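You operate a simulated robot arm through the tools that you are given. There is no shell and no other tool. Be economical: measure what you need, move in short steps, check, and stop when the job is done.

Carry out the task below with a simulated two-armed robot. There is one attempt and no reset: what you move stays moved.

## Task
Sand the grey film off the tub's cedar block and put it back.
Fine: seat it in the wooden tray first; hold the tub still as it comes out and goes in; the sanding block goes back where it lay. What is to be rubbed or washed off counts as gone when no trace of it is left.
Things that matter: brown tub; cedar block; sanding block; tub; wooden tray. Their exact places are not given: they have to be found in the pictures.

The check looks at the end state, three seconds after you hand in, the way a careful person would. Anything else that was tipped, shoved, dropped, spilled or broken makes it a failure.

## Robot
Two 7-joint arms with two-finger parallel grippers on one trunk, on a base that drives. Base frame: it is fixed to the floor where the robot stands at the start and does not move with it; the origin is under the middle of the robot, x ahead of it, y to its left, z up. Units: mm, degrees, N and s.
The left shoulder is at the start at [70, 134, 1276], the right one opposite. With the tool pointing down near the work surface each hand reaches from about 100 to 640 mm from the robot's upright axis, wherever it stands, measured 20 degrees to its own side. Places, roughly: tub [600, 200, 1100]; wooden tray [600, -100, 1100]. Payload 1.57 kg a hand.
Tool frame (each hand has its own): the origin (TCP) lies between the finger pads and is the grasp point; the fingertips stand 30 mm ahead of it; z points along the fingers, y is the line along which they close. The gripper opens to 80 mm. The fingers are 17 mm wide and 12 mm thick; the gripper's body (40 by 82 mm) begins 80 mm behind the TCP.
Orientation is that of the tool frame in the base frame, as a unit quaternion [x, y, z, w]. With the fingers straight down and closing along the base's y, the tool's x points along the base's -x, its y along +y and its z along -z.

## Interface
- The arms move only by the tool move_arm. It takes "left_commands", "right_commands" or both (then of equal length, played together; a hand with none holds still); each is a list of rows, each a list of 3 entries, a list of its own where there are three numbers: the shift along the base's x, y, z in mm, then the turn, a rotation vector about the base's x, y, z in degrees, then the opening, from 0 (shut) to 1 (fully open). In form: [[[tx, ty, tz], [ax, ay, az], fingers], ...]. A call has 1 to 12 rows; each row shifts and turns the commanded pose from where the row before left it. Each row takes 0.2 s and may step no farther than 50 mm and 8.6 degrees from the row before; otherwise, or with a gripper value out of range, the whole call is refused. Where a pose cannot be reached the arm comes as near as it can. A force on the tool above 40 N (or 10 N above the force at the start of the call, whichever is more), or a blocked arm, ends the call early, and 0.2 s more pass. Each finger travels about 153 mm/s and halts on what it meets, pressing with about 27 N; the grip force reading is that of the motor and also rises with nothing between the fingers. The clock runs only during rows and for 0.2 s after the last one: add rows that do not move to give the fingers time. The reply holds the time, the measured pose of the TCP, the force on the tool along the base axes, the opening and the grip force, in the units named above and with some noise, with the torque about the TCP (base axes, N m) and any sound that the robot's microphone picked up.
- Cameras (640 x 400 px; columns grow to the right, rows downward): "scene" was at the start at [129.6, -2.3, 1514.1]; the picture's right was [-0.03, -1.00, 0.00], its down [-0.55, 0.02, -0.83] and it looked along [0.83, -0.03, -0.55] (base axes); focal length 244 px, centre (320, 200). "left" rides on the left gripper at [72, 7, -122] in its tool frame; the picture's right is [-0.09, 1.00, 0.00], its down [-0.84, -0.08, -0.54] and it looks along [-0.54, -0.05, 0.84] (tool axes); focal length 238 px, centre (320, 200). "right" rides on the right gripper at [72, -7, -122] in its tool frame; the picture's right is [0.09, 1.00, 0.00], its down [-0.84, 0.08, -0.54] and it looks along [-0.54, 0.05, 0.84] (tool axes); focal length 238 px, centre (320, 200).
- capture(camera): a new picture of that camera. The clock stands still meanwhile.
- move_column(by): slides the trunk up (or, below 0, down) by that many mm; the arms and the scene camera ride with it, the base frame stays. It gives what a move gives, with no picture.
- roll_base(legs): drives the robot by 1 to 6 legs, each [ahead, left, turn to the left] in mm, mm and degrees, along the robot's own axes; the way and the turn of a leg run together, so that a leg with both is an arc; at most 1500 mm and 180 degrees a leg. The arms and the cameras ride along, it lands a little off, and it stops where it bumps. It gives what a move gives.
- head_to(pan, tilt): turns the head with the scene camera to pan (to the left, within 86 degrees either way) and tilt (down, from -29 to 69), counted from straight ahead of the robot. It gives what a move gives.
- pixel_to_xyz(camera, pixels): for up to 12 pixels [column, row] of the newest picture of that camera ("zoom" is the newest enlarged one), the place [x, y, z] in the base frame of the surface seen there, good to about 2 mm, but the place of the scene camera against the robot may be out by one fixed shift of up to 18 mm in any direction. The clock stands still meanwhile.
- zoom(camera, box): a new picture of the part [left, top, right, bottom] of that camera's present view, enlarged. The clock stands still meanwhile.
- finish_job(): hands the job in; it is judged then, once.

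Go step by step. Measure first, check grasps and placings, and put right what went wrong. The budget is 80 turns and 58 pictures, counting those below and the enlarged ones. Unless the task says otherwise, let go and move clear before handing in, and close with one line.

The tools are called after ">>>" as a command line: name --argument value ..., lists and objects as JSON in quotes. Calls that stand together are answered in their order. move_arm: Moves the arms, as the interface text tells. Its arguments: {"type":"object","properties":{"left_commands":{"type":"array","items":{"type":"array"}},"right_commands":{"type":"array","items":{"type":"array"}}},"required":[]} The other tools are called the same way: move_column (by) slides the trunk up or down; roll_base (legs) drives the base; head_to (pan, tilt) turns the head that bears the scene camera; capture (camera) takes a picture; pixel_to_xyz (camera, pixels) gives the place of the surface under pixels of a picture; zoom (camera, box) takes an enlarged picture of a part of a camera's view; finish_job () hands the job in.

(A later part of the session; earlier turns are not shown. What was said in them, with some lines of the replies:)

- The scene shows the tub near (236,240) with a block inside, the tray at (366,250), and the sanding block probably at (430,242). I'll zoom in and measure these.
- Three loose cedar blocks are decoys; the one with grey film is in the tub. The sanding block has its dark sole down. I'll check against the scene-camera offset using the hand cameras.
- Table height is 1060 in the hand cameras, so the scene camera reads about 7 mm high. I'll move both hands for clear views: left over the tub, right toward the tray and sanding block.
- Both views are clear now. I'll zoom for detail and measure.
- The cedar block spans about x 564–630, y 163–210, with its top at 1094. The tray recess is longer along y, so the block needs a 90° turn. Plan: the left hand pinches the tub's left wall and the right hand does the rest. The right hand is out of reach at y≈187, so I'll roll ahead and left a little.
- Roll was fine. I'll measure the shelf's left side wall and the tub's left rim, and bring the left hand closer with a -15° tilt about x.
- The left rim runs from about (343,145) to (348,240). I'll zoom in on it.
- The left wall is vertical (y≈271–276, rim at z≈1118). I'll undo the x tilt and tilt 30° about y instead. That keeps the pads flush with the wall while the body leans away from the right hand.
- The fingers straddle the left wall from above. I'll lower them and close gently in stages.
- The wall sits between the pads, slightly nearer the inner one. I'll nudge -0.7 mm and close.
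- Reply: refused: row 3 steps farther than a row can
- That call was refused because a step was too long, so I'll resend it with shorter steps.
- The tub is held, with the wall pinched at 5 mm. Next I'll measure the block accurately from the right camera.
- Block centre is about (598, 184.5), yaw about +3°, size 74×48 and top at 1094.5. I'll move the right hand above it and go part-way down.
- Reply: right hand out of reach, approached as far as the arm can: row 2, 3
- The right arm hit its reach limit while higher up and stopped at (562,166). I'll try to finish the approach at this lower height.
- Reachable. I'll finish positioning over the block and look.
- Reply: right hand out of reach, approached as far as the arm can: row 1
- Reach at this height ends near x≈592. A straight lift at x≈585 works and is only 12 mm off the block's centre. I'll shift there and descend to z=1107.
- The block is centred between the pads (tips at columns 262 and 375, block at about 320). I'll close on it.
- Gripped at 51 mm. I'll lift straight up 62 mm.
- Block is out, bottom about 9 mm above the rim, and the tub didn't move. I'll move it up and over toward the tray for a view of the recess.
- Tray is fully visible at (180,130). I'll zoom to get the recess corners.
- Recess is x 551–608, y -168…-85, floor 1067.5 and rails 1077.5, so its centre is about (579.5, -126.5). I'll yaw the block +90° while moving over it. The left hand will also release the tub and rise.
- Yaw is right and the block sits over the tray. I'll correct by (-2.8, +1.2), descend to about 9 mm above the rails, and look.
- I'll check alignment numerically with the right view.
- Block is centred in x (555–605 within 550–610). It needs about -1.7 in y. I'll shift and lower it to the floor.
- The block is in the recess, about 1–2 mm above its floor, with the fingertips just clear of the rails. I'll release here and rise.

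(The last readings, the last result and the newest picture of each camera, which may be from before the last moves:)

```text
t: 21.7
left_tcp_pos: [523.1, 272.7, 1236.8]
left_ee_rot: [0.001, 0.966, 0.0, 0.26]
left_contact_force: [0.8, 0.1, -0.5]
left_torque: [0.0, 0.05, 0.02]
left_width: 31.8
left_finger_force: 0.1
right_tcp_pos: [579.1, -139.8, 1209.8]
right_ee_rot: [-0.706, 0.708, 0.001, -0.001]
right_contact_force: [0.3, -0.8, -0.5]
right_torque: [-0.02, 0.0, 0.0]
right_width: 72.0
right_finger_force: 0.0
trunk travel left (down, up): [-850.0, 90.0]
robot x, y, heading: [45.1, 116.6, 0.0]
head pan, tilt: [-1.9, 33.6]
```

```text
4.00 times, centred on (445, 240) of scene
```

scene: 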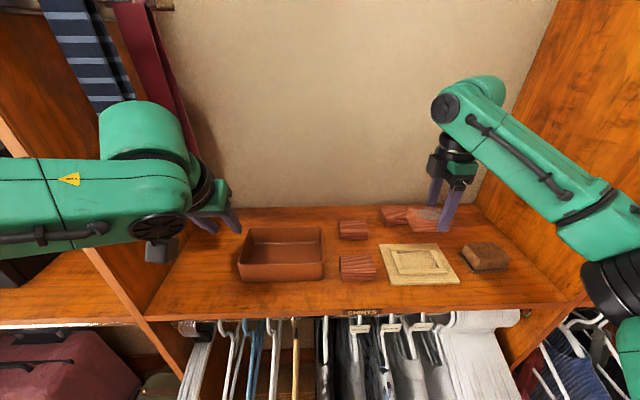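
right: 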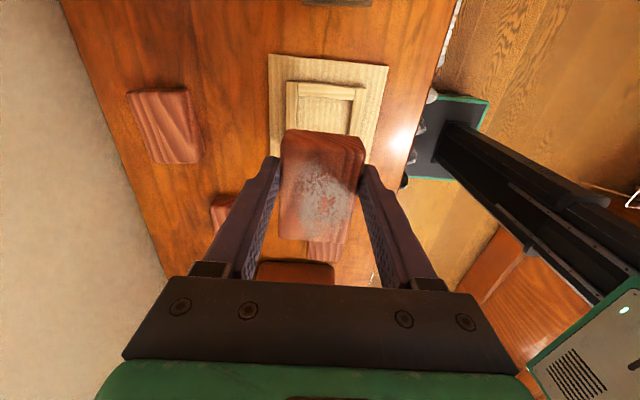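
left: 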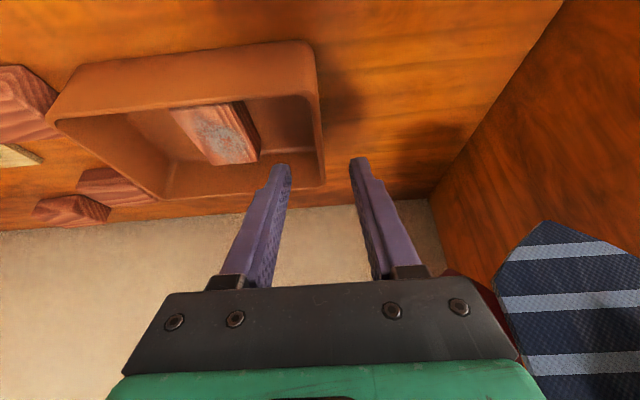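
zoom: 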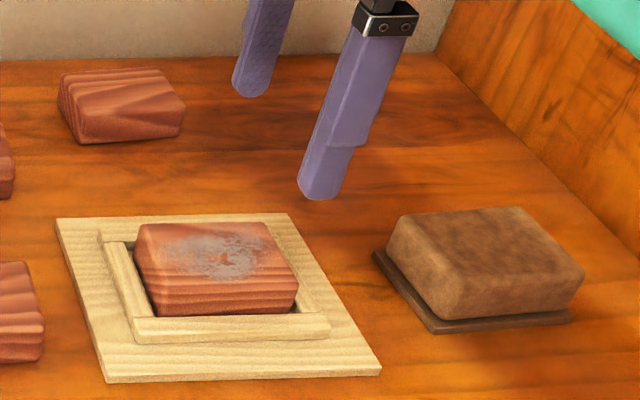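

The block is seated in the tray. Next I'll measure the right shelf wall and the sanding block before rolling the base back right.

>>> pixel_to_xyz --camera "zoom" --pixels '[[600, 100], [630, 235], [405, 220], [525, 210], [580, 275], [440, 315], [375, 252], [435, 332], [572, 320], [470, 255], [200, 255], [395, 260]]'

>>> roll_base --legs '[[0, -110, 0]]'

>>> capture --camera "right"

```text
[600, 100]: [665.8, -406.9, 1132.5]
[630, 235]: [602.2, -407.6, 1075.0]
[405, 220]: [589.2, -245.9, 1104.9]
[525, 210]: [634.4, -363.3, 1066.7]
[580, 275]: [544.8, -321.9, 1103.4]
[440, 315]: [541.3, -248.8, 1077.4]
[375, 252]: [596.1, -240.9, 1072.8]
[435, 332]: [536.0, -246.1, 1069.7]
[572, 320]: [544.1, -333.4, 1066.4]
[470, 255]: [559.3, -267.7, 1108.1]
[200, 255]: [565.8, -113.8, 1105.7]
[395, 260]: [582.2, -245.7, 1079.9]
```

```text
t: 22.9
left_tcp_pos: [523.5, 168.9, 1237.2]
left_ee_rot: [0.001, 0.966, -0.001, 0.259]
left_contact_force: [-0.7, 0.2, 0.3]
left_torque: [-0.02, -0.03, 0.01]
left_width: 32.4
left_finger_force: 0.1
right_tcp_pos: [578.3, -245.6, 1209.3]
right_ee_rot: [-0.707, 0.707, -0.001, -0.002]
right_contact_force: [0.1, 0.7, 0.2]
right_torque: [-0.05, 0.02, 0.0]
right_width: 71.9
right_finger_force: 0.0
trunk travel left (down, up): [-850.0, 90.0]
robot x, y, heading: [49.9, 4.3, -0.1]
head pan, tilt: [-1.9, 33.6]
```

```text
22 pictures are left
```

right: 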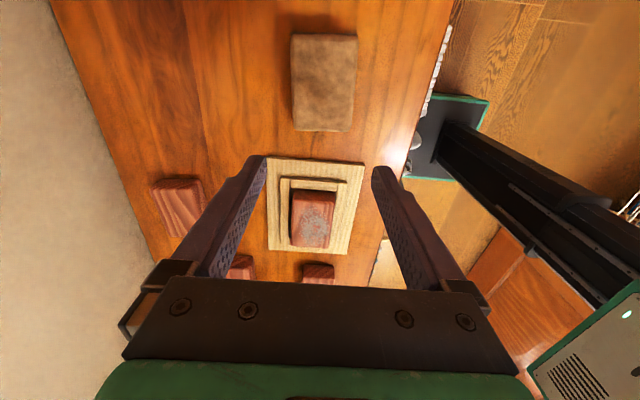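

Wall at y≈-405, so there's room for the camera over the sanding block. Now the precise sanding block corners from the right camera (290–357, 33–132).

>>> pixel_to_xyz --camera "right" --pixels '[[294, 37], [356, 40], [350, 128], [295, 127], [323, 80], [292, 90], [356, 90], [323, 130], [293, 200], [333, 205], [329, 246], [312, 222]]'

```text
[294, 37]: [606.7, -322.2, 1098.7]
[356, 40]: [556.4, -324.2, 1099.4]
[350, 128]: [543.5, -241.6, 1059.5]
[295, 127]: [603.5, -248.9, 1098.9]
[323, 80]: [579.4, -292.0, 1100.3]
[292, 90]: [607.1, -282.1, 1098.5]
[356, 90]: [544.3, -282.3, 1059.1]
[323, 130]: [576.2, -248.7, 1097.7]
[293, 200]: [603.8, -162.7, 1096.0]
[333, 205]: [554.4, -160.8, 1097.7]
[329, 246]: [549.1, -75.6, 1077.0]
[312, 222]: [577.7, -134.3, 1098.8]
```

Sanding body is centred near (580, -285), about 52 mm wide in x, yaw about +2.5°, top at 1099. I'll move over it and descend with the fingers open along x.

>>> move_arm --right_commands '[[[1, -20, 0], [0, 0, 2.5], 0.97], [[0.7, -19.4, -20], [0, 0, 0], 0.97], [[0, 0, -35], [0, 0, 0], 0.97], [[0, 0, -25], [0, 0, 0], 0.97], [[0, 0, -26], [0, 0, 0], 0.97], [[0, 0, 0], [0, 0, 0], 0.97]]'

>>> capture --camera "right"

```text
t: 24.3
left_tcp_pos: [522.6, 164.4, 1238.9]
left_ee_rot: [0.001, 0.966, 0.0, 0.259]
left_contact_force: [-0.4, 0.9, -0.5]
left_torque: [0.01, 0.02, 0.01]
left_width: 31.9
left_finger_force: 0.1
right_tcp_pos: [580.2, -290.5, 1102.3]
right_ee_rot: [0.722, -0.692, -0.001, -0.001]
right_contact_force: [-0.1, -0.7, 0.1]
right_torque: [-0.01, 0.0, 0.0]
right_width: 77.6
right_finger_force: 0.2
trunk travel left (down, up): [-850.0, 90.0]
robot x, y, heading: [50.2, 7.9, 0.2]
head pan, tilt: [-1.9, 33.6]
```

```text
21 pictures are left
```

right: 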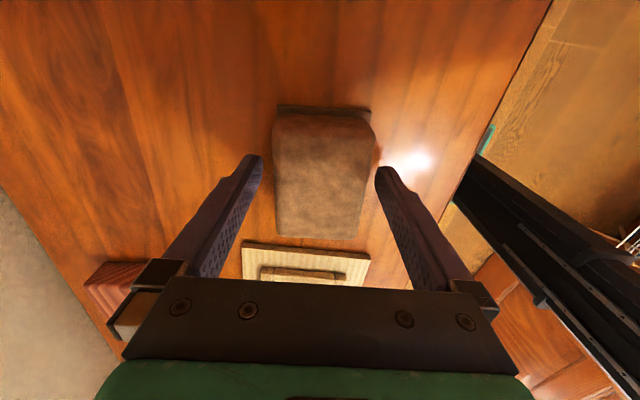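

Aligned (tips at 262 and 375, body at about 320). I'll close on the body and lift.

>>> move_arm --right_commands '[[[0, 0, 0], [0, 0, 0], 0.8], [[0, 0, 0], [0, 0, 0], 0.7], [[0, 0, 0], [0, 0, 0], 0.6], [[0, 0, 0], [0, 0, 0], 0.5], [[0, 0, 0], [0, 0, 0], 0.5]]'

```text
t: 25.5
left_tcp_pos: [522.4, 165.0, 1237.0]
left_ee_rot: [0.0, 0.966, 0.001, 0.259]
left_contact_force: [0.2, 0.1, 0.5]
left_torque: [-0.04, -0.05, -0.02]
left_width: 32.1
left_finger_force: 0.1
right_tcp_pos: [580.1, -289.3, 1102.2]
right_ee_rot: [0.722, -0.692, 0.0, -0.001]
right_contact_force: [0.1, 0.1, -0.8]
right_torque: [-0.03, 0.01, 0.0]
right_width: 57.4
right_finger_force: 27.4
trunk travel left (down, up): [-850.0, 90.0]
robot x, y, heading: [50.4, 4.5, 0.3]
head pan, tilt: [-1.9, 33.6]
```

Gripped at 57 mm. I'll lift, carry it over the seated cedar block, and stop with the sole about 8 mm above it.

>>> move_arm --right_commands '[[[0, 0, 40], [0, 0, 0], 0.5], [[0, 0, 40], [0, 0, 0], 0.5], [[0, 40, 0], [0, 0, 0], 0.5], [[0, 40, 0], [0, 0, 0], 0.5], [[0, 40, 0], [0, 0, -2.5], 0.5], [[0, 39, 0], [0, 0, 0], 0.5], [[0, 0, -20], [0, 0, 0], 0.5], [[0, 0, -14], [0, 0, 0], 0.5], [[0, 0, 0], [0, 0, 0], 0.5]]'

>>> zoom --camera "scene" --box '[300, 190, 440, 290]'

```text
t: 27.5
left_tcp_pos: [522.3, 164.7, 1237.9]
left_ee_rot: [0.0, 0.966, 0.0, 0.259]
left_contact_force: [-0.1, 0.1, -0.6]
left_torque: [-0.01, 0.02, 0.0]
left_width: 32.1
left_finger_force: 0.0
right_tcp_pos: [580.5, -129.3, 1148.0]
right_ee_rot: [0.707, -0.707, 0.0, 0.0]
right_contact_force: [0.7, 1.0, -0.1]
right_torque: [-0.02, -0.03, 0.0]
right_width: 57.4
right_finger_force: 26.9
trunk travel left (down, up): [-850.0, 90.0]
robot x, y, heading: [50.2, 5.2, -0.0]
head pan, tilt: [-1.9, 33.6]
```

```text
4.00 times, centred on (370, 240) of scene
```

zoom: 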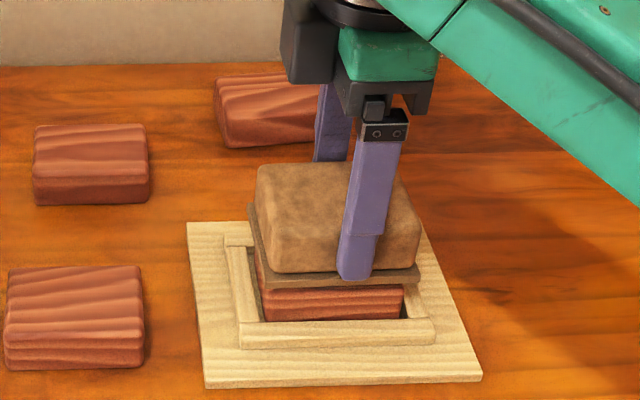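

The sole hovers just over the block. I'll lower slowly to contact.

>>> move_arm --right_commands '[[[0, 0, -4], [0, 0, 0], 0.5], [[0, 0, -2], [0, 0, 0], 0.5], [[0, 0, -1], [0, 0, 0], 0.5], [[0, 0, -1], [0, 0, 0], 0.5]]'

```text
t: 28.5
left_tcp_pos: [522.8, 164.3, 1237.1]
left_ee_rot: [0.001, 0.966, 0.0, 0.259]
left_contact_force: [-0.4, 0.2, 0.0]
left_torque: [0.0, 0.01, -0.03]
left_width: 32.1
left_finger_force: 0.1
right_tcp_pos: [580.7, -129.2, 1141.3]
right_ee_rot: [0.707, -0.707, -0.001, 0.0]
right_contact_force: [-0.2, 0.6, -0.5]
right_torque: [-0.01, 0.01, 0.0]
right_width: 57.4
right_finger_force: 27.3
trunk travel left (down, up): [-850.0, 90.0]
robot x, y, heading: [47.8, 8.5, 0.2]
head pan, tilt: [-1.9, 33.6]
```

>>> move_arm --right_commands '[[[0, 0, -1], [0, 0, 0], 0.5], [[0, 0, -1], [0, 0, 0], 0.5]]'

```text
t: 29.1
left_tcp_pos: [523.8, 163.8, 1238.0]
left_ee_rot: [-0.001, 0.966, 0.001, 0.259]
left_contact_force: [-0.2, -0.2, 0.4]
left_torque: [0.01, 0.02, 0.01]
left_width: 32.1
left_finger_force: 0.0
right_tcp_pos: [580.0, -129.6, 1140.4]
right_ee_rot: [-0.707, 0.707, -0.001, 0.0]
right_contact_force: [3.0, -0.5, 9.1]
right_torque: [-0.05, -0.02, 0.02]
right_width: 57.0
right_finger_force: 27.4
trunk travel left (down, up): [-850.0, 90.0]
robot x, y, heading: [51.8, 8.0, 0.2]
head pan, tilt: [-1.9, 33.6]
```

Contact at about 9 N. I'll start rubbing with modest strokes along y.

>>> move_arm --right_commands '[[[0, 12, 0], [0, 0, 0], 0.5], [[0, -12, 0], [0, 0, 0], 0.5], [[0, -12, 0], [0, 0, 0], 0.5], [[0, 12, 0], [0, 0, 0], 0.5], [[0, 12, 0], [0, 0, 0], 0.5], [[0, -12, 0], [0, 0, 0], 0.5], [[0, -12, 0], [0, 0, 0], 0.5], [[0, 12, 0], [0, 0, 0], 0.5], [[10, 0, 0], [0, 0, 0], 0.5], [[-10, 0, 0], [0, 0, 0], 0.5], [[-10, 0, 0], [0, 0, 0], 0.5], [[10, 0, 0], [0, 0, 0], 0.5]]'

>>> zoom --camera "scene" --box '[300, 190, 440, 290]'

```text
t: 31.7
left_tcp_pos: [521.7, 165.2, 1238.3]
left_ee_rot: [0.001, 0.966, 0.0, 0.26]
left_contact_force: [0.8, -0.1, -0.8]
left_torque: [0.03, 0.03, -0.02]
left_width: 32.0
left_finger_force: 0.0
right_tcp_pos: [578.4, -129.0, 1140.7]
right_ee_rot: [-0.707, 0.708, 0.001, 0.0]
right_contact_force: [-1.9, 0.0, 5.2]
right_torque: [0.12, 0.05, 0.04]
right_width: 57.0
right_finger_force: 27.1
trunk travel left (down, up): [-850.0, 90.0]
robot x, y, heading: [48.8, 8.8, 0.4]
head pan, tilt: [-1.9, 33.6]
```

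```text
4.00 times, centred on (370, 240) of scene
```

zoom: 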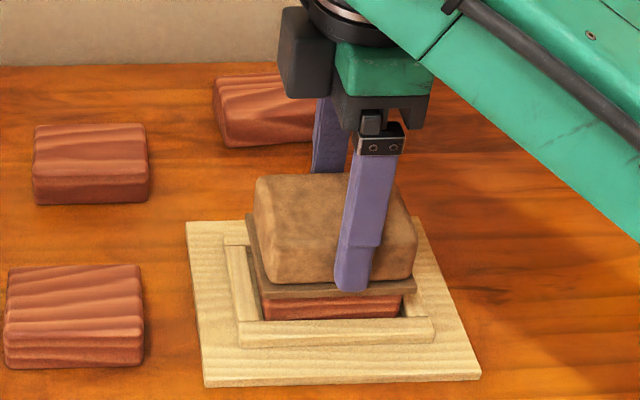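

Tray and block are steady. One more round of strokes, then I'll lift and check.

>>> move_arm --right_commands '[[[0, 12, -0.5], [0, 0, 0], 0.5], [[6, -12, 0], [0, 0, 0], 0.5], [[0, -12, 0], [0, 0, 0], 0.5], [[0, 12, 0], [0, 0, 0], 0.5], [[-6, 12, 0], [0, 0, 0], 0.5], [[-6, -12, 0], [0, 0, 0], 0.5], [[0, -12, 0], [0, 0, 0], 0.5], [[0, 12, 0], [0, 0, 0], 0.5], [[0, 12, 0], [0, 0, 0], 0.5], [[6, -12, 0], [0, 0, 0], 0.5]]'

>>> move_arm --right_commands '[[[0, 0, 20], [0, 0, 0], 0.5], [[0, 0, 20.5], [0, 0, 0], 0.5], [[0, -50, 0], [0, 0, 0], 0.5], [[0, -50, 0], [0, 0, 0], 0.5], [[0, 0, 0], [0, 0, 0], 0.5]]'

>>> zoom --camera "scene" --box '[300, 200, 440, 290]'

```text
t: 33.9
left_tcp_pos: [519.5, 166.5, 1238.3]
left_ee_rot: [0.0, 0.966, -0.001, 0.259]
left_contact_force: [0.1, -0.3, 0.1]
left_torque: [-0.01, -0.01, 0.0]
left_width: 31.9
left_finger_force: 0.0
right_tcp_pos: [576.2, -125.4, 1139.7]
right_ee_rot: [0.708, -0.706, 0.0, 0.0]
right_contact_force: [-2.8, 4.5, 11.0]
right_torque: [0.23, 0.11, -0.03]
right_width: 57.3
right_finger_force: 27.1
trunk travel left (down, up): [-850.0, 90.0]
robot x, y, heading: [49.1, 10.3, 0.1]
head pan, tilt: [-1.9, 33.6]
```

```text
t: 35.1
left_tcp_pos: [523.2, 165.3, 1237.3]
left_ee_rot: [0.0, 0.966, 0.0, 0.259]
left_contact_force: [0.1, 0.7, 0.1]
left_torque: [-0.01, 0.04, -0.03]
left_width: 32.2
left_finger_force: 0.1
right_tcp_pos: [580.9, -228.7, 1179.4]
right_ee_rot: [-0.707, 0.707, -0.001, -0.001]
right_contact_force: [0.1, 0.6, -1.0]
right_torque: [-0.04, 0.0, -0.02]
right_width: 57.2
right_finger_force: 26.6
trunk travel left (down, up): [-850.0, 90.0]
robot x, y, heading: [46.9, 6.9, 0.0]
head pan, tilt: [-1.9, 33.6]
```

```text
4.44 times, centred on (370, 245) of scene
```

zoom: 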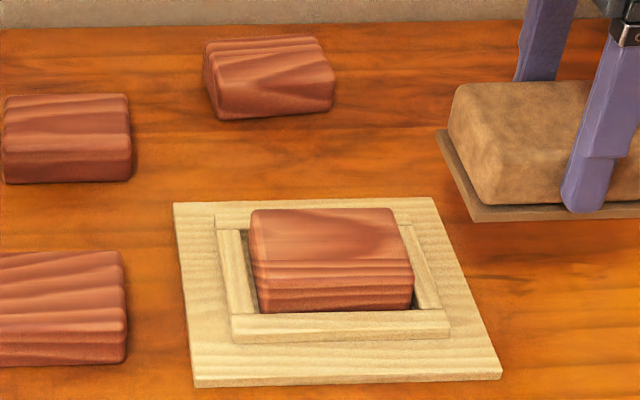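

It looks clean. I'll zoom tighter to check for traces before putting the sanding block away.

>>> zoom --camera "scene" --box '[350, 236, 396, 272]'

```text
11.11 times, centred on (373, 254) of scene
```

zoom: 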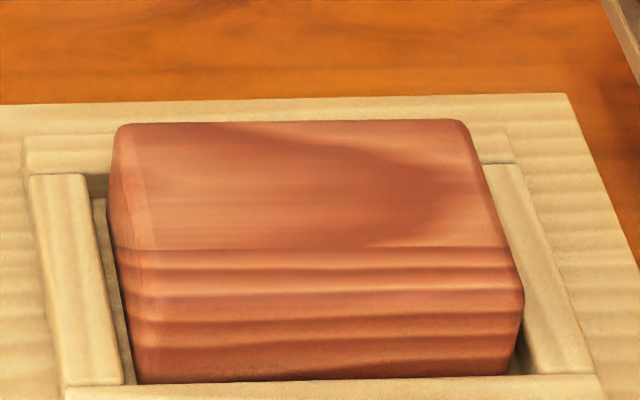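

No trace visible. I'll return the sanding block by reversing my net displacement (-59 y, +2.5° yaw, -76 z), stopping 2 mm short first.

>>> move_arm --right_commands '[[[0, -30, 0], [0, 0, 2.5], 0.5], [[0, -29, 0], [0, 0, 0], 0.5], [[0, 0, -40], [0, 0, 0], 0.5], [[0, 0, -26], [0, 0, 0], 0.5], [[0, 0, -8], [0, 0, 0], 0.5], [[0, 0, -1], [0, 0, 0], 0.5], [[0, 0, 0], [0, 0, 0], 0.5]]'

>>> zoom --camera "scene" --box '[370, 190, 520, 290]'

```text
t: 36.7
left_tcp_pos: [522.7, 163.5, 1237.2]
left_ee_rot: [0.0, 0.966, 0.001, 0.258]
left_contact_force: [0.3, -0.6, -0.3]
left_torque: [-0.03, 0.01, -0.02]
left_width: 31.8
left_finger_force: 0.0
right_tcp_pos: [581.0, -289.8, 1105.7]
right_ee_rot: [0.722, -0.691, 0.0, 0.0]
right_contact_force: [-0.4, 0.1, -1.5]
right_torque: [0.01, 0.01, -0.03]
right_width: 57.3
right_finger_force: 27.4
trunk travel left (down, up): [-850.0, 90.0]
robot x, y, heading: [51.2, 5.8, 0.1]
head pan, tilt: [-1.9, 33.6]
```

```text
4.00 times, centred on (445, 240) of scene
```

zoom: 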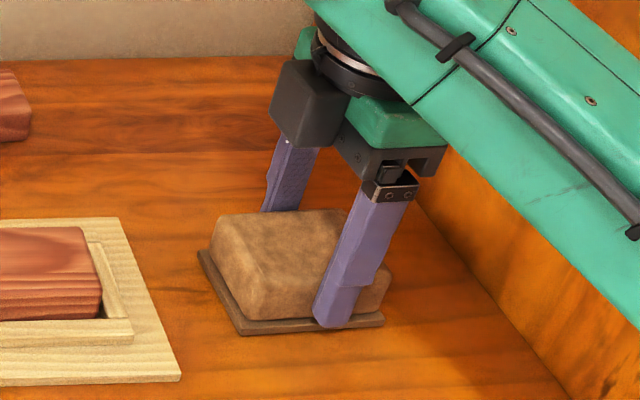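

About 2–3 mm to go. I'll lower until it touches.

>>> move_arm --right_commands '[[[0, 0, -1], [0, 0, 0], 0.5], [[0, 0, -0.7], [0, 0, 0], 0.5], [[0, 0, 0], [0, 0, 0], 0.5]]'

```text
t: 37.5
left_tcp_pos: [523.2, 164.4, 1236.8]
left_ee_rot: [-0.001, 0.966, 0.001, 0.259]
left_contact_force: [-0.1, -0.1, 0.4]
left_torque: [0.04, -0.02, -0.01]
left_width: 32.0
left_finger_force: 0.0
right_tcp_pos: [580.8, -289.1, 1102.2]
right_ee_rot: [0.722, -0.691, 0.0, 0.0]
right_contact_force: [0.3, -0.2, 1.5]
right_torque: [-0.04, -0.03, 0.04]
right_width: 56.7
right_finger_force: 27.0
trunk travel left (down, up): [-850.0, 90.0]
robot x, y, heading: [51.5, 10.0, -0.3]
head pan, tilt: [-1.9, 33.6]
```

It's touching the shelf. I'll release, rise, and look.

>>> move_arm --right_commands '[[[0, 0, 0], [0, 0, 0], 0.8], [[0, 0, 0], [0, 0, 0], 0.95], [[0, 0, 0], [0, 0, 0], 0.95], [[0, 0, 35], [0, 0, 0], 0.95], [[0, 0, 40], [0, 0, 0], 0.95], [[0, 10, 32], [0, 0, -2.5], 0.9], [[0, 0, 0], [0, 0, 0], 0.9]]'

>>> capture --camera "right"

```text
t: 39.1
left_tcp_pos: [522.5, 164.6, 1237.2]
left_ee_rot: [0.0, 0.966, 0.0, 0.258]
left_contact_force: [0.1, -0.6, -1.1]
left_torque: [0.0, -0.03, 0.0]
left_width: 31.8
left_finger_force: 0.1
right_tcp_pos: [581.1, -278.3, 1208.8]
right_ee_rot: [-0.707, 0.707, -0.001, -0.001]
right_contact_force: [-0.5, 0.7, -0.8]
right_torque: [-0.01, 0.03, -0.04]
right_width: 72.0
right_finger_force: 0.0
trunk travel left (down, up): [-850.0, 90.0]
robot x, y, heading: [51.2, 6.8, 0.1]
head pan, tilt: [-1.9, 33.6]
```

```text
15 pictures are left
```

right: 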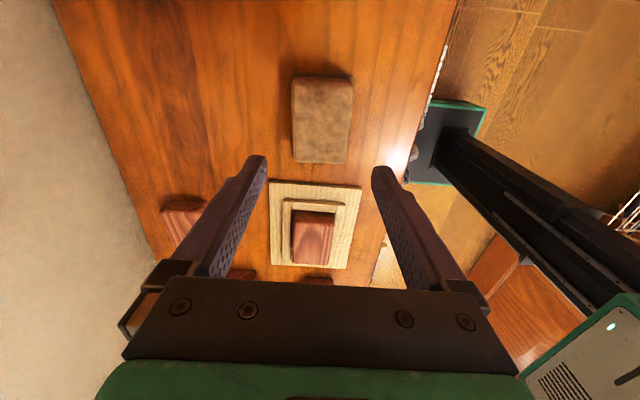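

>>> pixel_to_xyz --camera "right" --pixels '[[294, 80], [350, 82], [346, 160], [295, 159], [322, 120], [296, 214], [333, 216], [328, 262], [293, 261], [313, 238]]'

>>> zoom --camera "right" --box '[265, 190, 361, 260]'

```text
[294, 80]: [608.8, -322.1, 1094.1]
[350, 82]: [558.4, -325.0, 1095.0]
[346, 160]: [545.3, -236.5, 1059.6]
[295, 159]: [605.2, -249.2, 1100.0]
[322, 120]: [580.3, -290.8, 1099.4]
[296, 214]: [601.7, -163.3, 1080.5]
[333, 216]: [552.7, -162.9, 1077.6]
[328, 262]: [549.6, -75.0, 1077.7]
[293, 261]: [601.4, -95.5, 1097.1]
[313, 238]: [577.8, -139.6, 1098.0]
```

```text
5.71 times, centred on (313, 225) of right
```

zoom: 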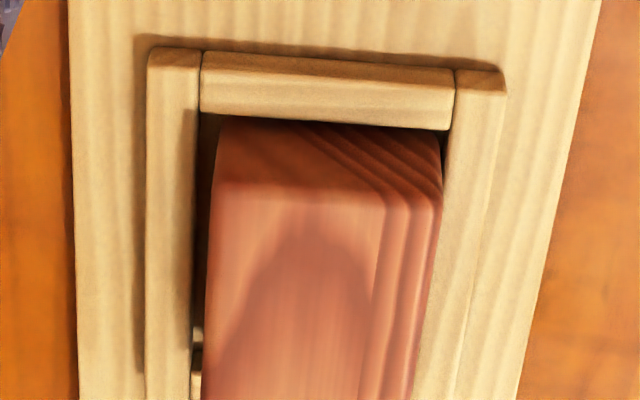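

Sanding block is back within 2 mm and the cedar is clean. I'll roll the base left again for the return trip.

>>> roll_base --legs '[[10, 112, 0]]'

>>> capture --camera "left"

```text
t: 40.3
left_tcp_pos: [532.5, 271.1, 1237.5]
left_ee_rot: [0.001, 0.966, 0.002, 0.259]
left_contact_force: [-0.1, -0.3, 0.6]
left_torque: [0.02, 0.02, -0.01]
left_width: 31.8
left_finger_force: 0.0
right_tcp_pos: [590.7, -171.9, 1207.9]
right_ee_rot: [-0.706, 0.708, 0.002, 0.001]
right_contact_force: [-0.2, -0.5, -0.3]
right_torque: [0.07, -0.04, 0.02]
right_width: 71.9
right_finger_force: 0.1
trunk travel left (down, up): [-850.0, 90.0]
robot x, y, heading: [57.3, 119.4, -0.0]
head pan, tilt: [-1.9, 33.6]
```

```text
13 pictures are left
```

left: 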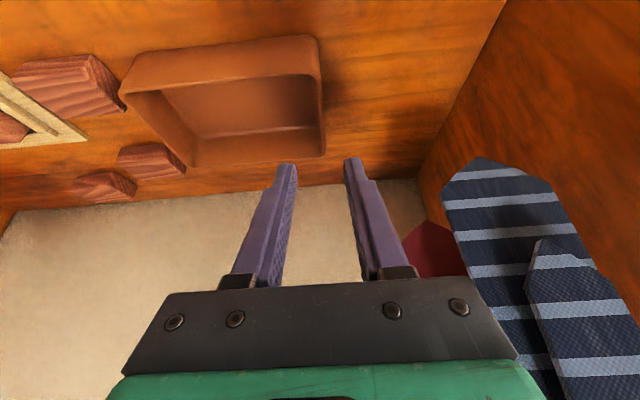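

I'll verify the left rim's y, then bring the left hand to the pre-grip pose.

>>> pixel_to_xyz --camera "left" --pixels '[[320, 90], [322, 110], [324, 130], [318, 100], [319, 120], [135, 90], [160, 150], [310, 40]]'

>>> move_arm --left_commands '[[[15, 1, -15], [0, 0, 0], 0.5], [[15, 1, -25], [0, 0, 0], 0.5], [[10, 0, -20], [0, 0, 0], 0.5], [[0, 0, 0], [0, 0, 0], 0.5]]'

>>> zoom --camera "left" --box '[240, 80, 400, 180]'

```text
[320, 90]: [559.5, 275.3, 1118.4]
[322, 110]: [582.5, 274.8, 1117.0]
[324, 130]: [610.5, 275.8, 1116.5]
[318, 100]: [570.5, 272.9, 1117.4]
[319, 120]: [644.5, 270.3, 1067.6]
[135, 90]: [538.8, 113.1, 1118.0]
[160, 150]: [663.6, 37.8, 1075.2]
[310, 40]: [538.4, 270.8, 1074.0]
```

```text
t: 41.3
left_tcp_pos: [571.4, 276.4, 1175.3]
left_ee_rot: [0.0, 0.966, 0.0, 0.259]
left_contact_force: [-0.2, 0.1, -0.5]
left_torque: [0.0, -0.01, 0.02]
left_width: 40.0
left_finger_force: 0.0
right_tcp_pos: [589.8, -168.2, 1210.0]
right_ee_rot: [-0.706, 0.708, 0.0, 0.0]
right_contact_force: [0.4, 0.5, -0.2]
right_torque: [0.0, -0.01, 0.04]
right_width: 72.2
right_finger_force: 0.1
trunk travel left (down, up): [-850.0, 90.0]
robot x, y, heading: [56.0, 119.6, -0.2]
head pan, tilt: [-1.9, 33.6]
```

```text
4.00 times, centred on (320, 130) of left
```

zoom: 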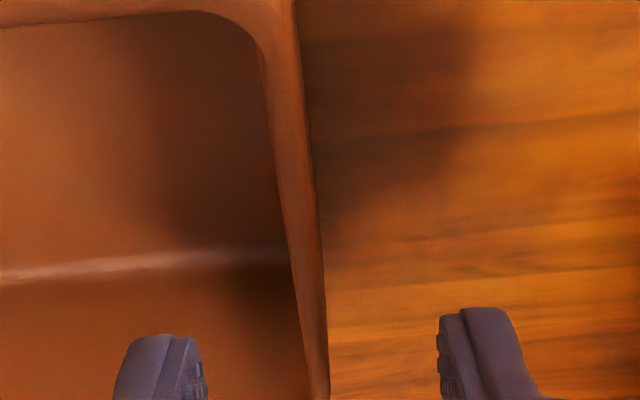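

I'll lower over the wall with a -1.2 mm y shift and part-close.

>>> move_arm --left_commands '[[[4, -1.2, -27], [0, 0, 0], 0.5], [[4, 0, -26], [0, 0, 0], 0.5], [[0, 0, 0], [0, 0, 0], 0.3], [[0, 0, 0], [0, 0, 0], 0.2], [[0, 0, 0], [0, 0, 0], 0.14]]'

>>> zoom --camera "left" --box '[240, 100, 400, 200]'

```text
t: 42.5
left_tcp_pos: [581.9, 273.8, 1123.5]
left_ee_rot: [0.001, 0.966, 0.0, 0.259]
left_contact_force: [-0.1, -0.1, -0.5]
left_torque: [-0.02, 0.02, 0.0]
left_width: 11.2
left_finger_force: 0.1
right_tcp_pos: [591.2, -169.3, 1210.1]
right_ee_rot: [-0.707, 0.707, 0.0, 0.0]
right_contact_force: [0.4, -0.5, -0.8]
right_torque: [-0.01, -0.01, 0.02]
right_width: 72.1
right_finger_force: 0.0
trunk travel left (down, up): [-850.0, 90.0]
robot x, y, heading: [58.8, 119.1, -0.0]
head pan, tilt: [-1.9, 33.6]
```

```text
4.00 times, centred on (320, 150) of left
```

zoom: 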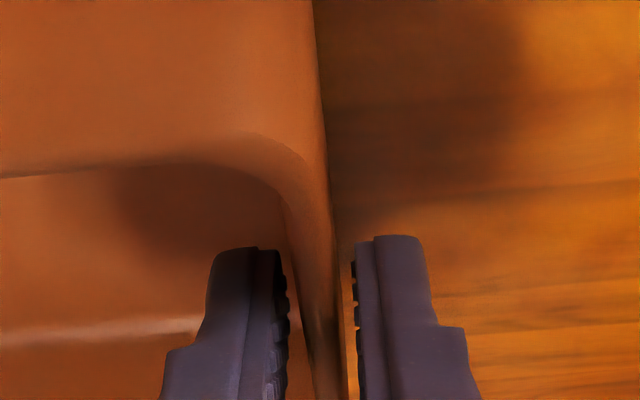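

Well centred. I'll close on the wall while the right hand goes over the cedar block.

>>> move_arm --left_commands '[[[0, 0, 0], [0, 0, 0], 0.1], [[0, 0, 0], [0, 0, 0], 0.08], [[0, 0, 0], [0, 0, 0], 0.05], [[0, 0, 0], [0, 0, 0], 0], [[0, 0, 0], [0, 0, 0], 0]]' --right_commands '[[[-6, 15, 0], [0, 0, 0], 0.95], [[-6.5, 15.5, -10], [0, 0, 0], 0.95], [[0, 0, -30], [0, 0, 0], 0.95], [[0, 0, -30], [0, 0, 0], 0.95], [[0, 0, 0], [0, 0, 0], 0.95]]'

>>> zoom --camera "right" --box '[230, 90, 410, 250]'

```text
t: 43.7
left_tcp_pos: [580.1, 273.0, 1123.4]
left_ee_rot: [0.0, 0.966, 0.0, 0.259]
left_contact_force: [-0.6, -0.3, 0.7]
left_torque: [-0.06, -0.06, -0.03]
left_width: 4.6
left_finger_force: 25.0
right_tcp_pos: [577.9, -140.0, 1138.8]
right_ee_rot: [-0.707, 0.708, 0.0, 0.0]
right_contact_force: [-0.3, -0.3, 0.7]
right_torque: [0.03, -0.03, -0.01]
right_width: 75.9
right_finger_force: 0.1
trunk travel left (down, up): [-850.0, 90.0]
robot x, y, heading: [58.6, 117.7, 0.1]
head pan, tilt: [-1.9, 33.6]
```

```text
2.50 times, centred on (320, 170) of right
```

zoom: 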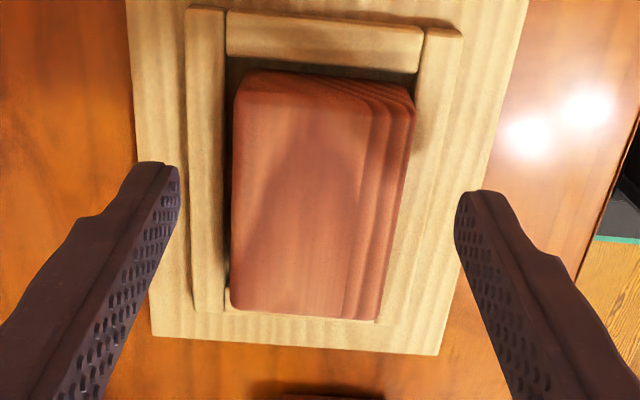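

>>> pixel_to_xyz --camera "zoom" --pixels '[[240, 120], [235, 290], [405, 120], [372, 300], [310, 82], [300, 308], [345, 310], [320, 200], [178, 185], [460, 215]]'

```text
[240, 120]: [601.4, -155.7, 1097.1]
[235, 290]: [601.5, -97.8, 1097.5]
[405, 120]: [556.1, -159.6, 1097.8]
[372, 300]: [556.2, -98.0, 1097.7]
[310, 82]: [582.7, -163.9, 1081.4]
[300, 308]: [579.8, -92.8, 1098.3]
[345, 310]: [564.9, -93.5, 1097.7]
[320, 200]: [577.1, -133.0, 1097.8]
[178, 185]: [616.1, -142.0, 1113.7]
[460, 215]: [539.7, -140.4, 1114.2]
```

Block centre is about (578.8, -127); the hand is aligned. I'll descend to 1110 (tips above the rails) and grip.

>>> move_arm --right_commands '[[[0.8, 0.5, -15], [0, 0, 0], 0.95], [[0, 0, -9], [0, 0, 0], 0.95], [[0, 0, -5], [0, 0, 0], 0.95], [[0, 0, 0], [0, 0, 0], 0.8], [[0, 0, 0], [0, 0, 0], 0.7], [[0, 0, 0], [0, 0, 0], 0.6], [[0, 0, 0], [0, 0, 0], 0.45], [[0, 0, 0], [0, 0, 0], 0.4]]'

```text
t: 45.5
left_tcp_pos: [580.1, 273.2, 1123.1]
left_ee_rot: [0.001, 0.966, 0.001, 0.258]
left_contact_force: [0.0, 1.1, 1.7]
left_torque: [-0.07, 0.0, -0.02]
left_width: 4.7
left_finger_force: 25.2
right_tcp_pos: [579.2, -138.9, 1111.0]
right_ee_rot: [-0.707, 0.708, 0.0, -0.001]
right_contact_force: [0.3, 0.6, -0.6]
right_torque: [-0.02, 0.0, 0.01]
right_width: 51.0
right_finger_force: 27.4
trunk travel left (down, up): [-850.0, 90.0]
robot x, y, heading: [61.2, 119.3, 0.0]
head pan, tilt: [-1.9, 33.6]
```

Gripped at 51 mm. I'll lift and yaw back -90° while moving left.

>>> move_arm --right_commands '[[[0, 0, 45], [0, 0, 0], 0.4], [[-5, 0, 45], [0, 0, 0], 0.4], [[-5, 14, 5], [0, 0, -8.4], 0.4], [[-5, 16, 0], [0, 0, -8.4], 0.4], [[-5, 16, 0], [0, 0, -8.4], 0.4], [[-5, 16, 0], [0, 0, -8.4], 0.4], [[0, 16, 0], [0, 0, -8.4], 0.4], [[0, 16, 0], [0, 0, -8.4], 0.4], [[0, 16, 0], [0, 0, -8.4], 0.4], [[0, 16, 0], [0, 0, -8.4], 0.4], [[0, 16, 0], [0, 0, -8.4], 0.4], [[0, 16, 0], [0, 0, -8.4], 0.4]]'

>>> capture --camera "right"

```text
t: 48.1
left_tcp_pos: [580.5, 273.3, 1122.8]
left_ee_rot: [0.0, 0.966, 0.001, 0.259]
left_contact_force: [-0.5, 0.2, 1.0]
left_torque: [-0.07, 0.11, -0.07]
left_width: 5.1
left_finger_force: 25.0
right_tcp_pos: [552.7, 21.0, 1206.4]
right_ee_rot: [-0.05, 0.999, 0.001, 0.0]
right_contact_force: [0.1, -0.7, 0.0]
right_torque: [0.02, 0.03, 0.01]
right_width: 51.1
right_finger_force: 27.0
trunk travel left (down, up): [-850.0, 90.0]
robot x, y, heading: [56.9, 120.2, -0.2]
head pan, tilt: [-1.9, 33.6]
```

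```text
9 pictures are left
```

right: 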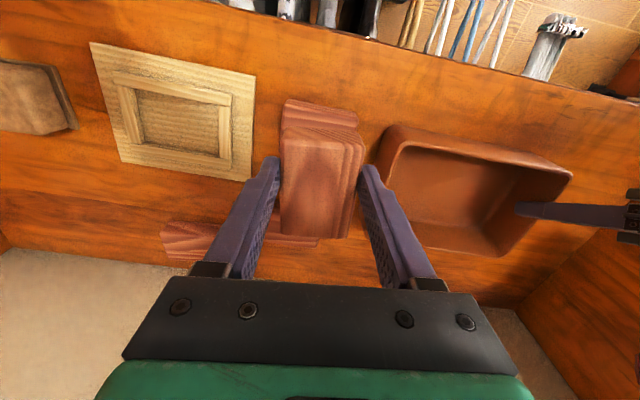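

Block held and clear. I'll carry it over the tub at z≈1174 (bottom about 1131, rim 1118).

>>> move_arm --right_commands '[[[5, 35, -12], [0, 0, -2.7], 0.4], [[7, 35, -10], [0, 0, 0], 0.4], [[10, 35, -10], [0, 0, 0], 0.4], [[5, 35, 0], [0, 0, 0], 0.4], [[5.8, 22.8, 0], [0, 0, 0], 0.4], [[0, 0, 0], [0, 0, 0], 0.4], [[0, 0, 0], [0, 0, 0], 0.4]]'

>>> capture --camera "right"

```text
t: 49.7
left_tcp_pos: [581.2, 274.2, 1123.9]
left_ee_rot: [0.0, 0.966, 0.001, 0.258]
left_contact_force: [-0.3, 0.0, 2.0]
left_torque: [-0.01, -0.08, 0.07]
left_width: 4.7
left_finger_force: 25.0
right_tcp_pos: [585.7, 185.0, 1175.8]
right_ee_rot: [-0.028, 1.0, 0.0, 0.0]
right_contact_force: [-0.4, -0.2, 0.0]
right_torque: [0.03, -0.02, 0.01]
right_width: 51.2
right_finger_force: 26.8
trunk travel left (down, up): [-850.0, 90.0]
robot x, y, heading: [63.0, 118.8, 0.2]
head pan, tilt: [-1.9, 33.6]
```

```text
8 pictures are left
```

right: 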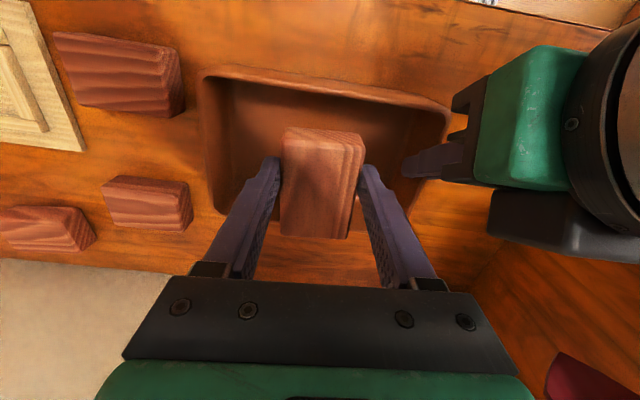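

Position matches the extraction view. I'll lower in steps.

>>> move_arm --right_commands '[[[0, 0, -15], [0, 0, 0], 0.4], [[0, 0, -20], [0, 0, 0], 0.4], [[0, 0, -18], [0, 0, 0], 0.4], [[0, 0, -8], [0, 0, 0], 0.4], [[0, 0, -2], [0, 0, 0], 0.4], [[0, 0, -1], [0, 0, 0], 0.4], [[0, 0, 0], [0, 0, 0], 0.4]]'

```text
t: 51.3
left_tcp_pos: [581.2, 274.2, 1123.3]
left_ee_rot: [0.0, 0.966, 0.0, 0.258]
left_contact_force: [-0.4, 1.3, 1.6]
left_torque: [0.06, 0.01, 0.06]
left_width: 4.8
left_finger_force: 25.1
right_tcp_pos: [586.0, 183.4, 1110.1]
right_ee_rot: [-0.028, 1.0, 0.001, 0.0]
right_contact_force: [-1.0, 0.4, -0.7]
right_torque: [0.03, 0.04, 0.01]
right_width: 51.1
right_finger_force: 27.4
trunk travel left (down, up): [-850.0, 90.0]
robot x, y, heading: [63.2, 117.7, -0.0]
head pan, tilt: [-1.9, 33.6]
```

>>> move_arm --right_commands '[[[0, 0, -1], [0, 0, 0], 0.4], [[0, 0, -0.7], [0, 0, 0], 0.4], [[0, 0, 0], [0, 0, 0], 0.4]]'

```text
t: 52.1
left_tcp_pos: [580.3, 274.3, 1122.3]
left_ee_rot: [0.0, 0.966, 0.001, 0.258]
left_contact_force: [-0.3, 0.8, 2.2]
left_torque: [0.01, -0.06, 0.07]
left_width: 5.3
left_finger_force: 25.1
right_tcp_pos: [587.7, 185.2, 1108.1]
right_ee_rot: [-0.028, 1.0, 0.0, 0.001]
right_contact_force: [0.1, 0.5, -0.1]
right_torque: [0.02, -0.01, 0.01]
right_width: 51.1
right_finger_force: 26.8
trunk travel left (down, up): [-850.0, 90.0]
robot x, y, heading: [58.8, 117.5, -0.2]
head pan, tilt: [-1.9, 33.6]
```

Within about 1 mm of the floor. One last small step down, then release and rise.

>>> move_arm --right_commands '[[[0, 0, -0.7], [0, 0, 0], 0.4], [[0, 0, 0], [0, 0, 0], 0.7], [[0, 0, 0], [0, 0, 0], 0.85], [[0, 0, 0], [0, 0, 0], 0.92], [[0, 0, 15], [0, 0, 0], 0.92], [[-5, 0, 30], [0, 0, 0], 0.92], [[-5, -10, 25], [0, 0, 0], 0.92], [[-15, -40, 15], [0, 0, 0], 0.92], [[-15, -45, 15], [0, 0, 0], 0.92], [[-15, -45, 10], [0, 0, 0], 0.92], [[-15, -45, 10], [0, 0, 0], 0.92]]'

>>> zoom --camera "scene" --box '[220, 190, 380, 290]'

```text
t: 54.5
left_tcp_pos: [579.7, 271.5, 1122.2]
left_ee_rot: [0.002, 0.966, 0.001, 0.259]
left_contact_force: [-1.0, 0.8, -0.6]
left_torque: [-0.12, -0.1, -0.07]
left_width: 4.8
left_finger_force: 25.2
right_tcp_pos: [517.6, -5.1, 1227.9]
right_ee_rot: [-0.027, 1.0, 0.001, 0.0]
right_contact_force: [0.0, -0.6, 0.4]
right_torque: [0.04, -0.03, -0.01]
right_width: 73.7
right_finger_force: 0.0
trunk travel left (down, up): [-850.0, 90.0]
robot x, y, heading: [57.5, 117.2, 0.1]
head pan, tilt: [-1.9, 33.6]
```

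```text
4.00 times, centred on (300, 240) of scene
```

zoom: 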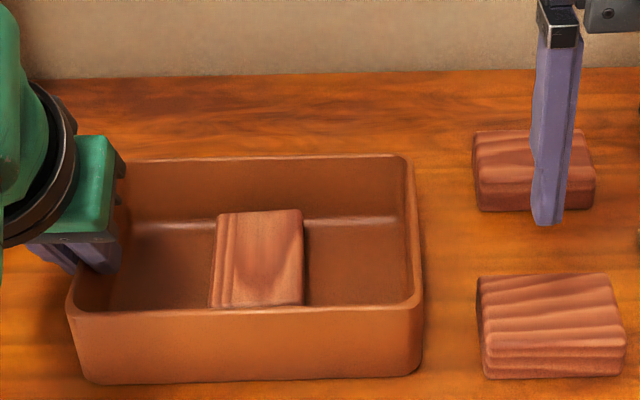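

The clean block lies flat in the tub. Now the left hand releases the wall and withdraws.

>>> move_arm --left_commands '[[[0, 0, 0], [0, 0, 0], 0.1], [[0, 0, 0], [0, 0, 0], 0.2], [[0, 0, 0], [0, 0, 0], 0.3], [[0, 0, 0], [0, 0, 0], 0.3], [[-5, 0, 15], [0, 0, 0], 0.3], [[-10, 0, 20], [0, 0, 0], 0.3], [[-15, 0, 30], [0, 0, 0], 0.4], [[-15, 0, 30], [0, 0, 0], 0.4], [[-20, 0, 30], [0, 0, 0], 0.4], [[-20, 0, 20], [0, 0, 0], 0.4]]' --right_commands '[[[-20, -15, 10], [0, 0, 0], 0.92], [[-20, -15, 10], [0, 0, 0], 0.92], [[-20, -15, 10], [0, 0, 0], 0.92], [[-20, -15, 10], [0, 0, 0], 0.92], [[0, 0, 0], [0, 0, 0], 0.92], [[0, 0, 0], [0, 0, 0], 0.92], [[0, 0, 0], [0, 0, 0], 0.92], [[0, 0, 0], [0, 0, 0], 0.92], [[0, 0, 0], [0, 0, 0], 0.92], [[0, 0, 0], [0, 0, 0], 0.92]]'

>>> capture --camera "scene"

>>> zoom --camera "scene" --box '[235, 220, 335, 285]'

```text
t: 56.7
left_tcp_pos: [493.9, 274.2, 1269.7]
left_ee_rot: [0.0, 0.966, 0.001, 0.26]
left_contact_force: [0.1, 0.1, 0.4]
left_torque: [0.0, -0.03, 0.0]
left_width: 32.3
left_finger_force: 0.0
right_tcp_pos: [435.6, -61.8, 1267.6]
right_ee_rot: [-0.027, 1.0, 0.001, 0.0]
right_contact_force: [-0.2, 0.2, -0.3]
right_torque: [0.02, 0.01, 0.01]
right_width: 73.6
right_finger_force: 0.0
trunk travel left (down, up): [-850.0, 90.0]
robot x, y, heading: [55.6, 119.3, -0.1]
head pan, tilt: [-1.9, 33.6]
```

```text
6 pictures are left
```

scene: 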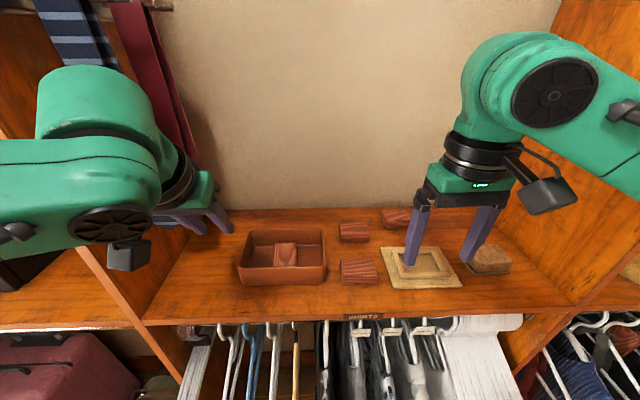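

```text
6.15 times, centred on (285, 252) of scene
```

zoom: 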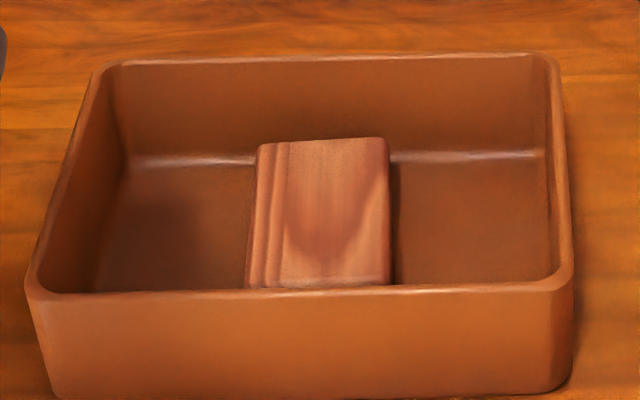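

Everything is in place: the clean block is flat in the tub, the tray and sanding block are where they were, and both hands are clear. Handing in.

>>> finish_job

```text
The job is handed in.
```

I sanded the cedar block in the tray until no grey film showed, then put it back in the tub with the left hand holding the tub still. The sanding block is back within about 2 mm of where it lay.
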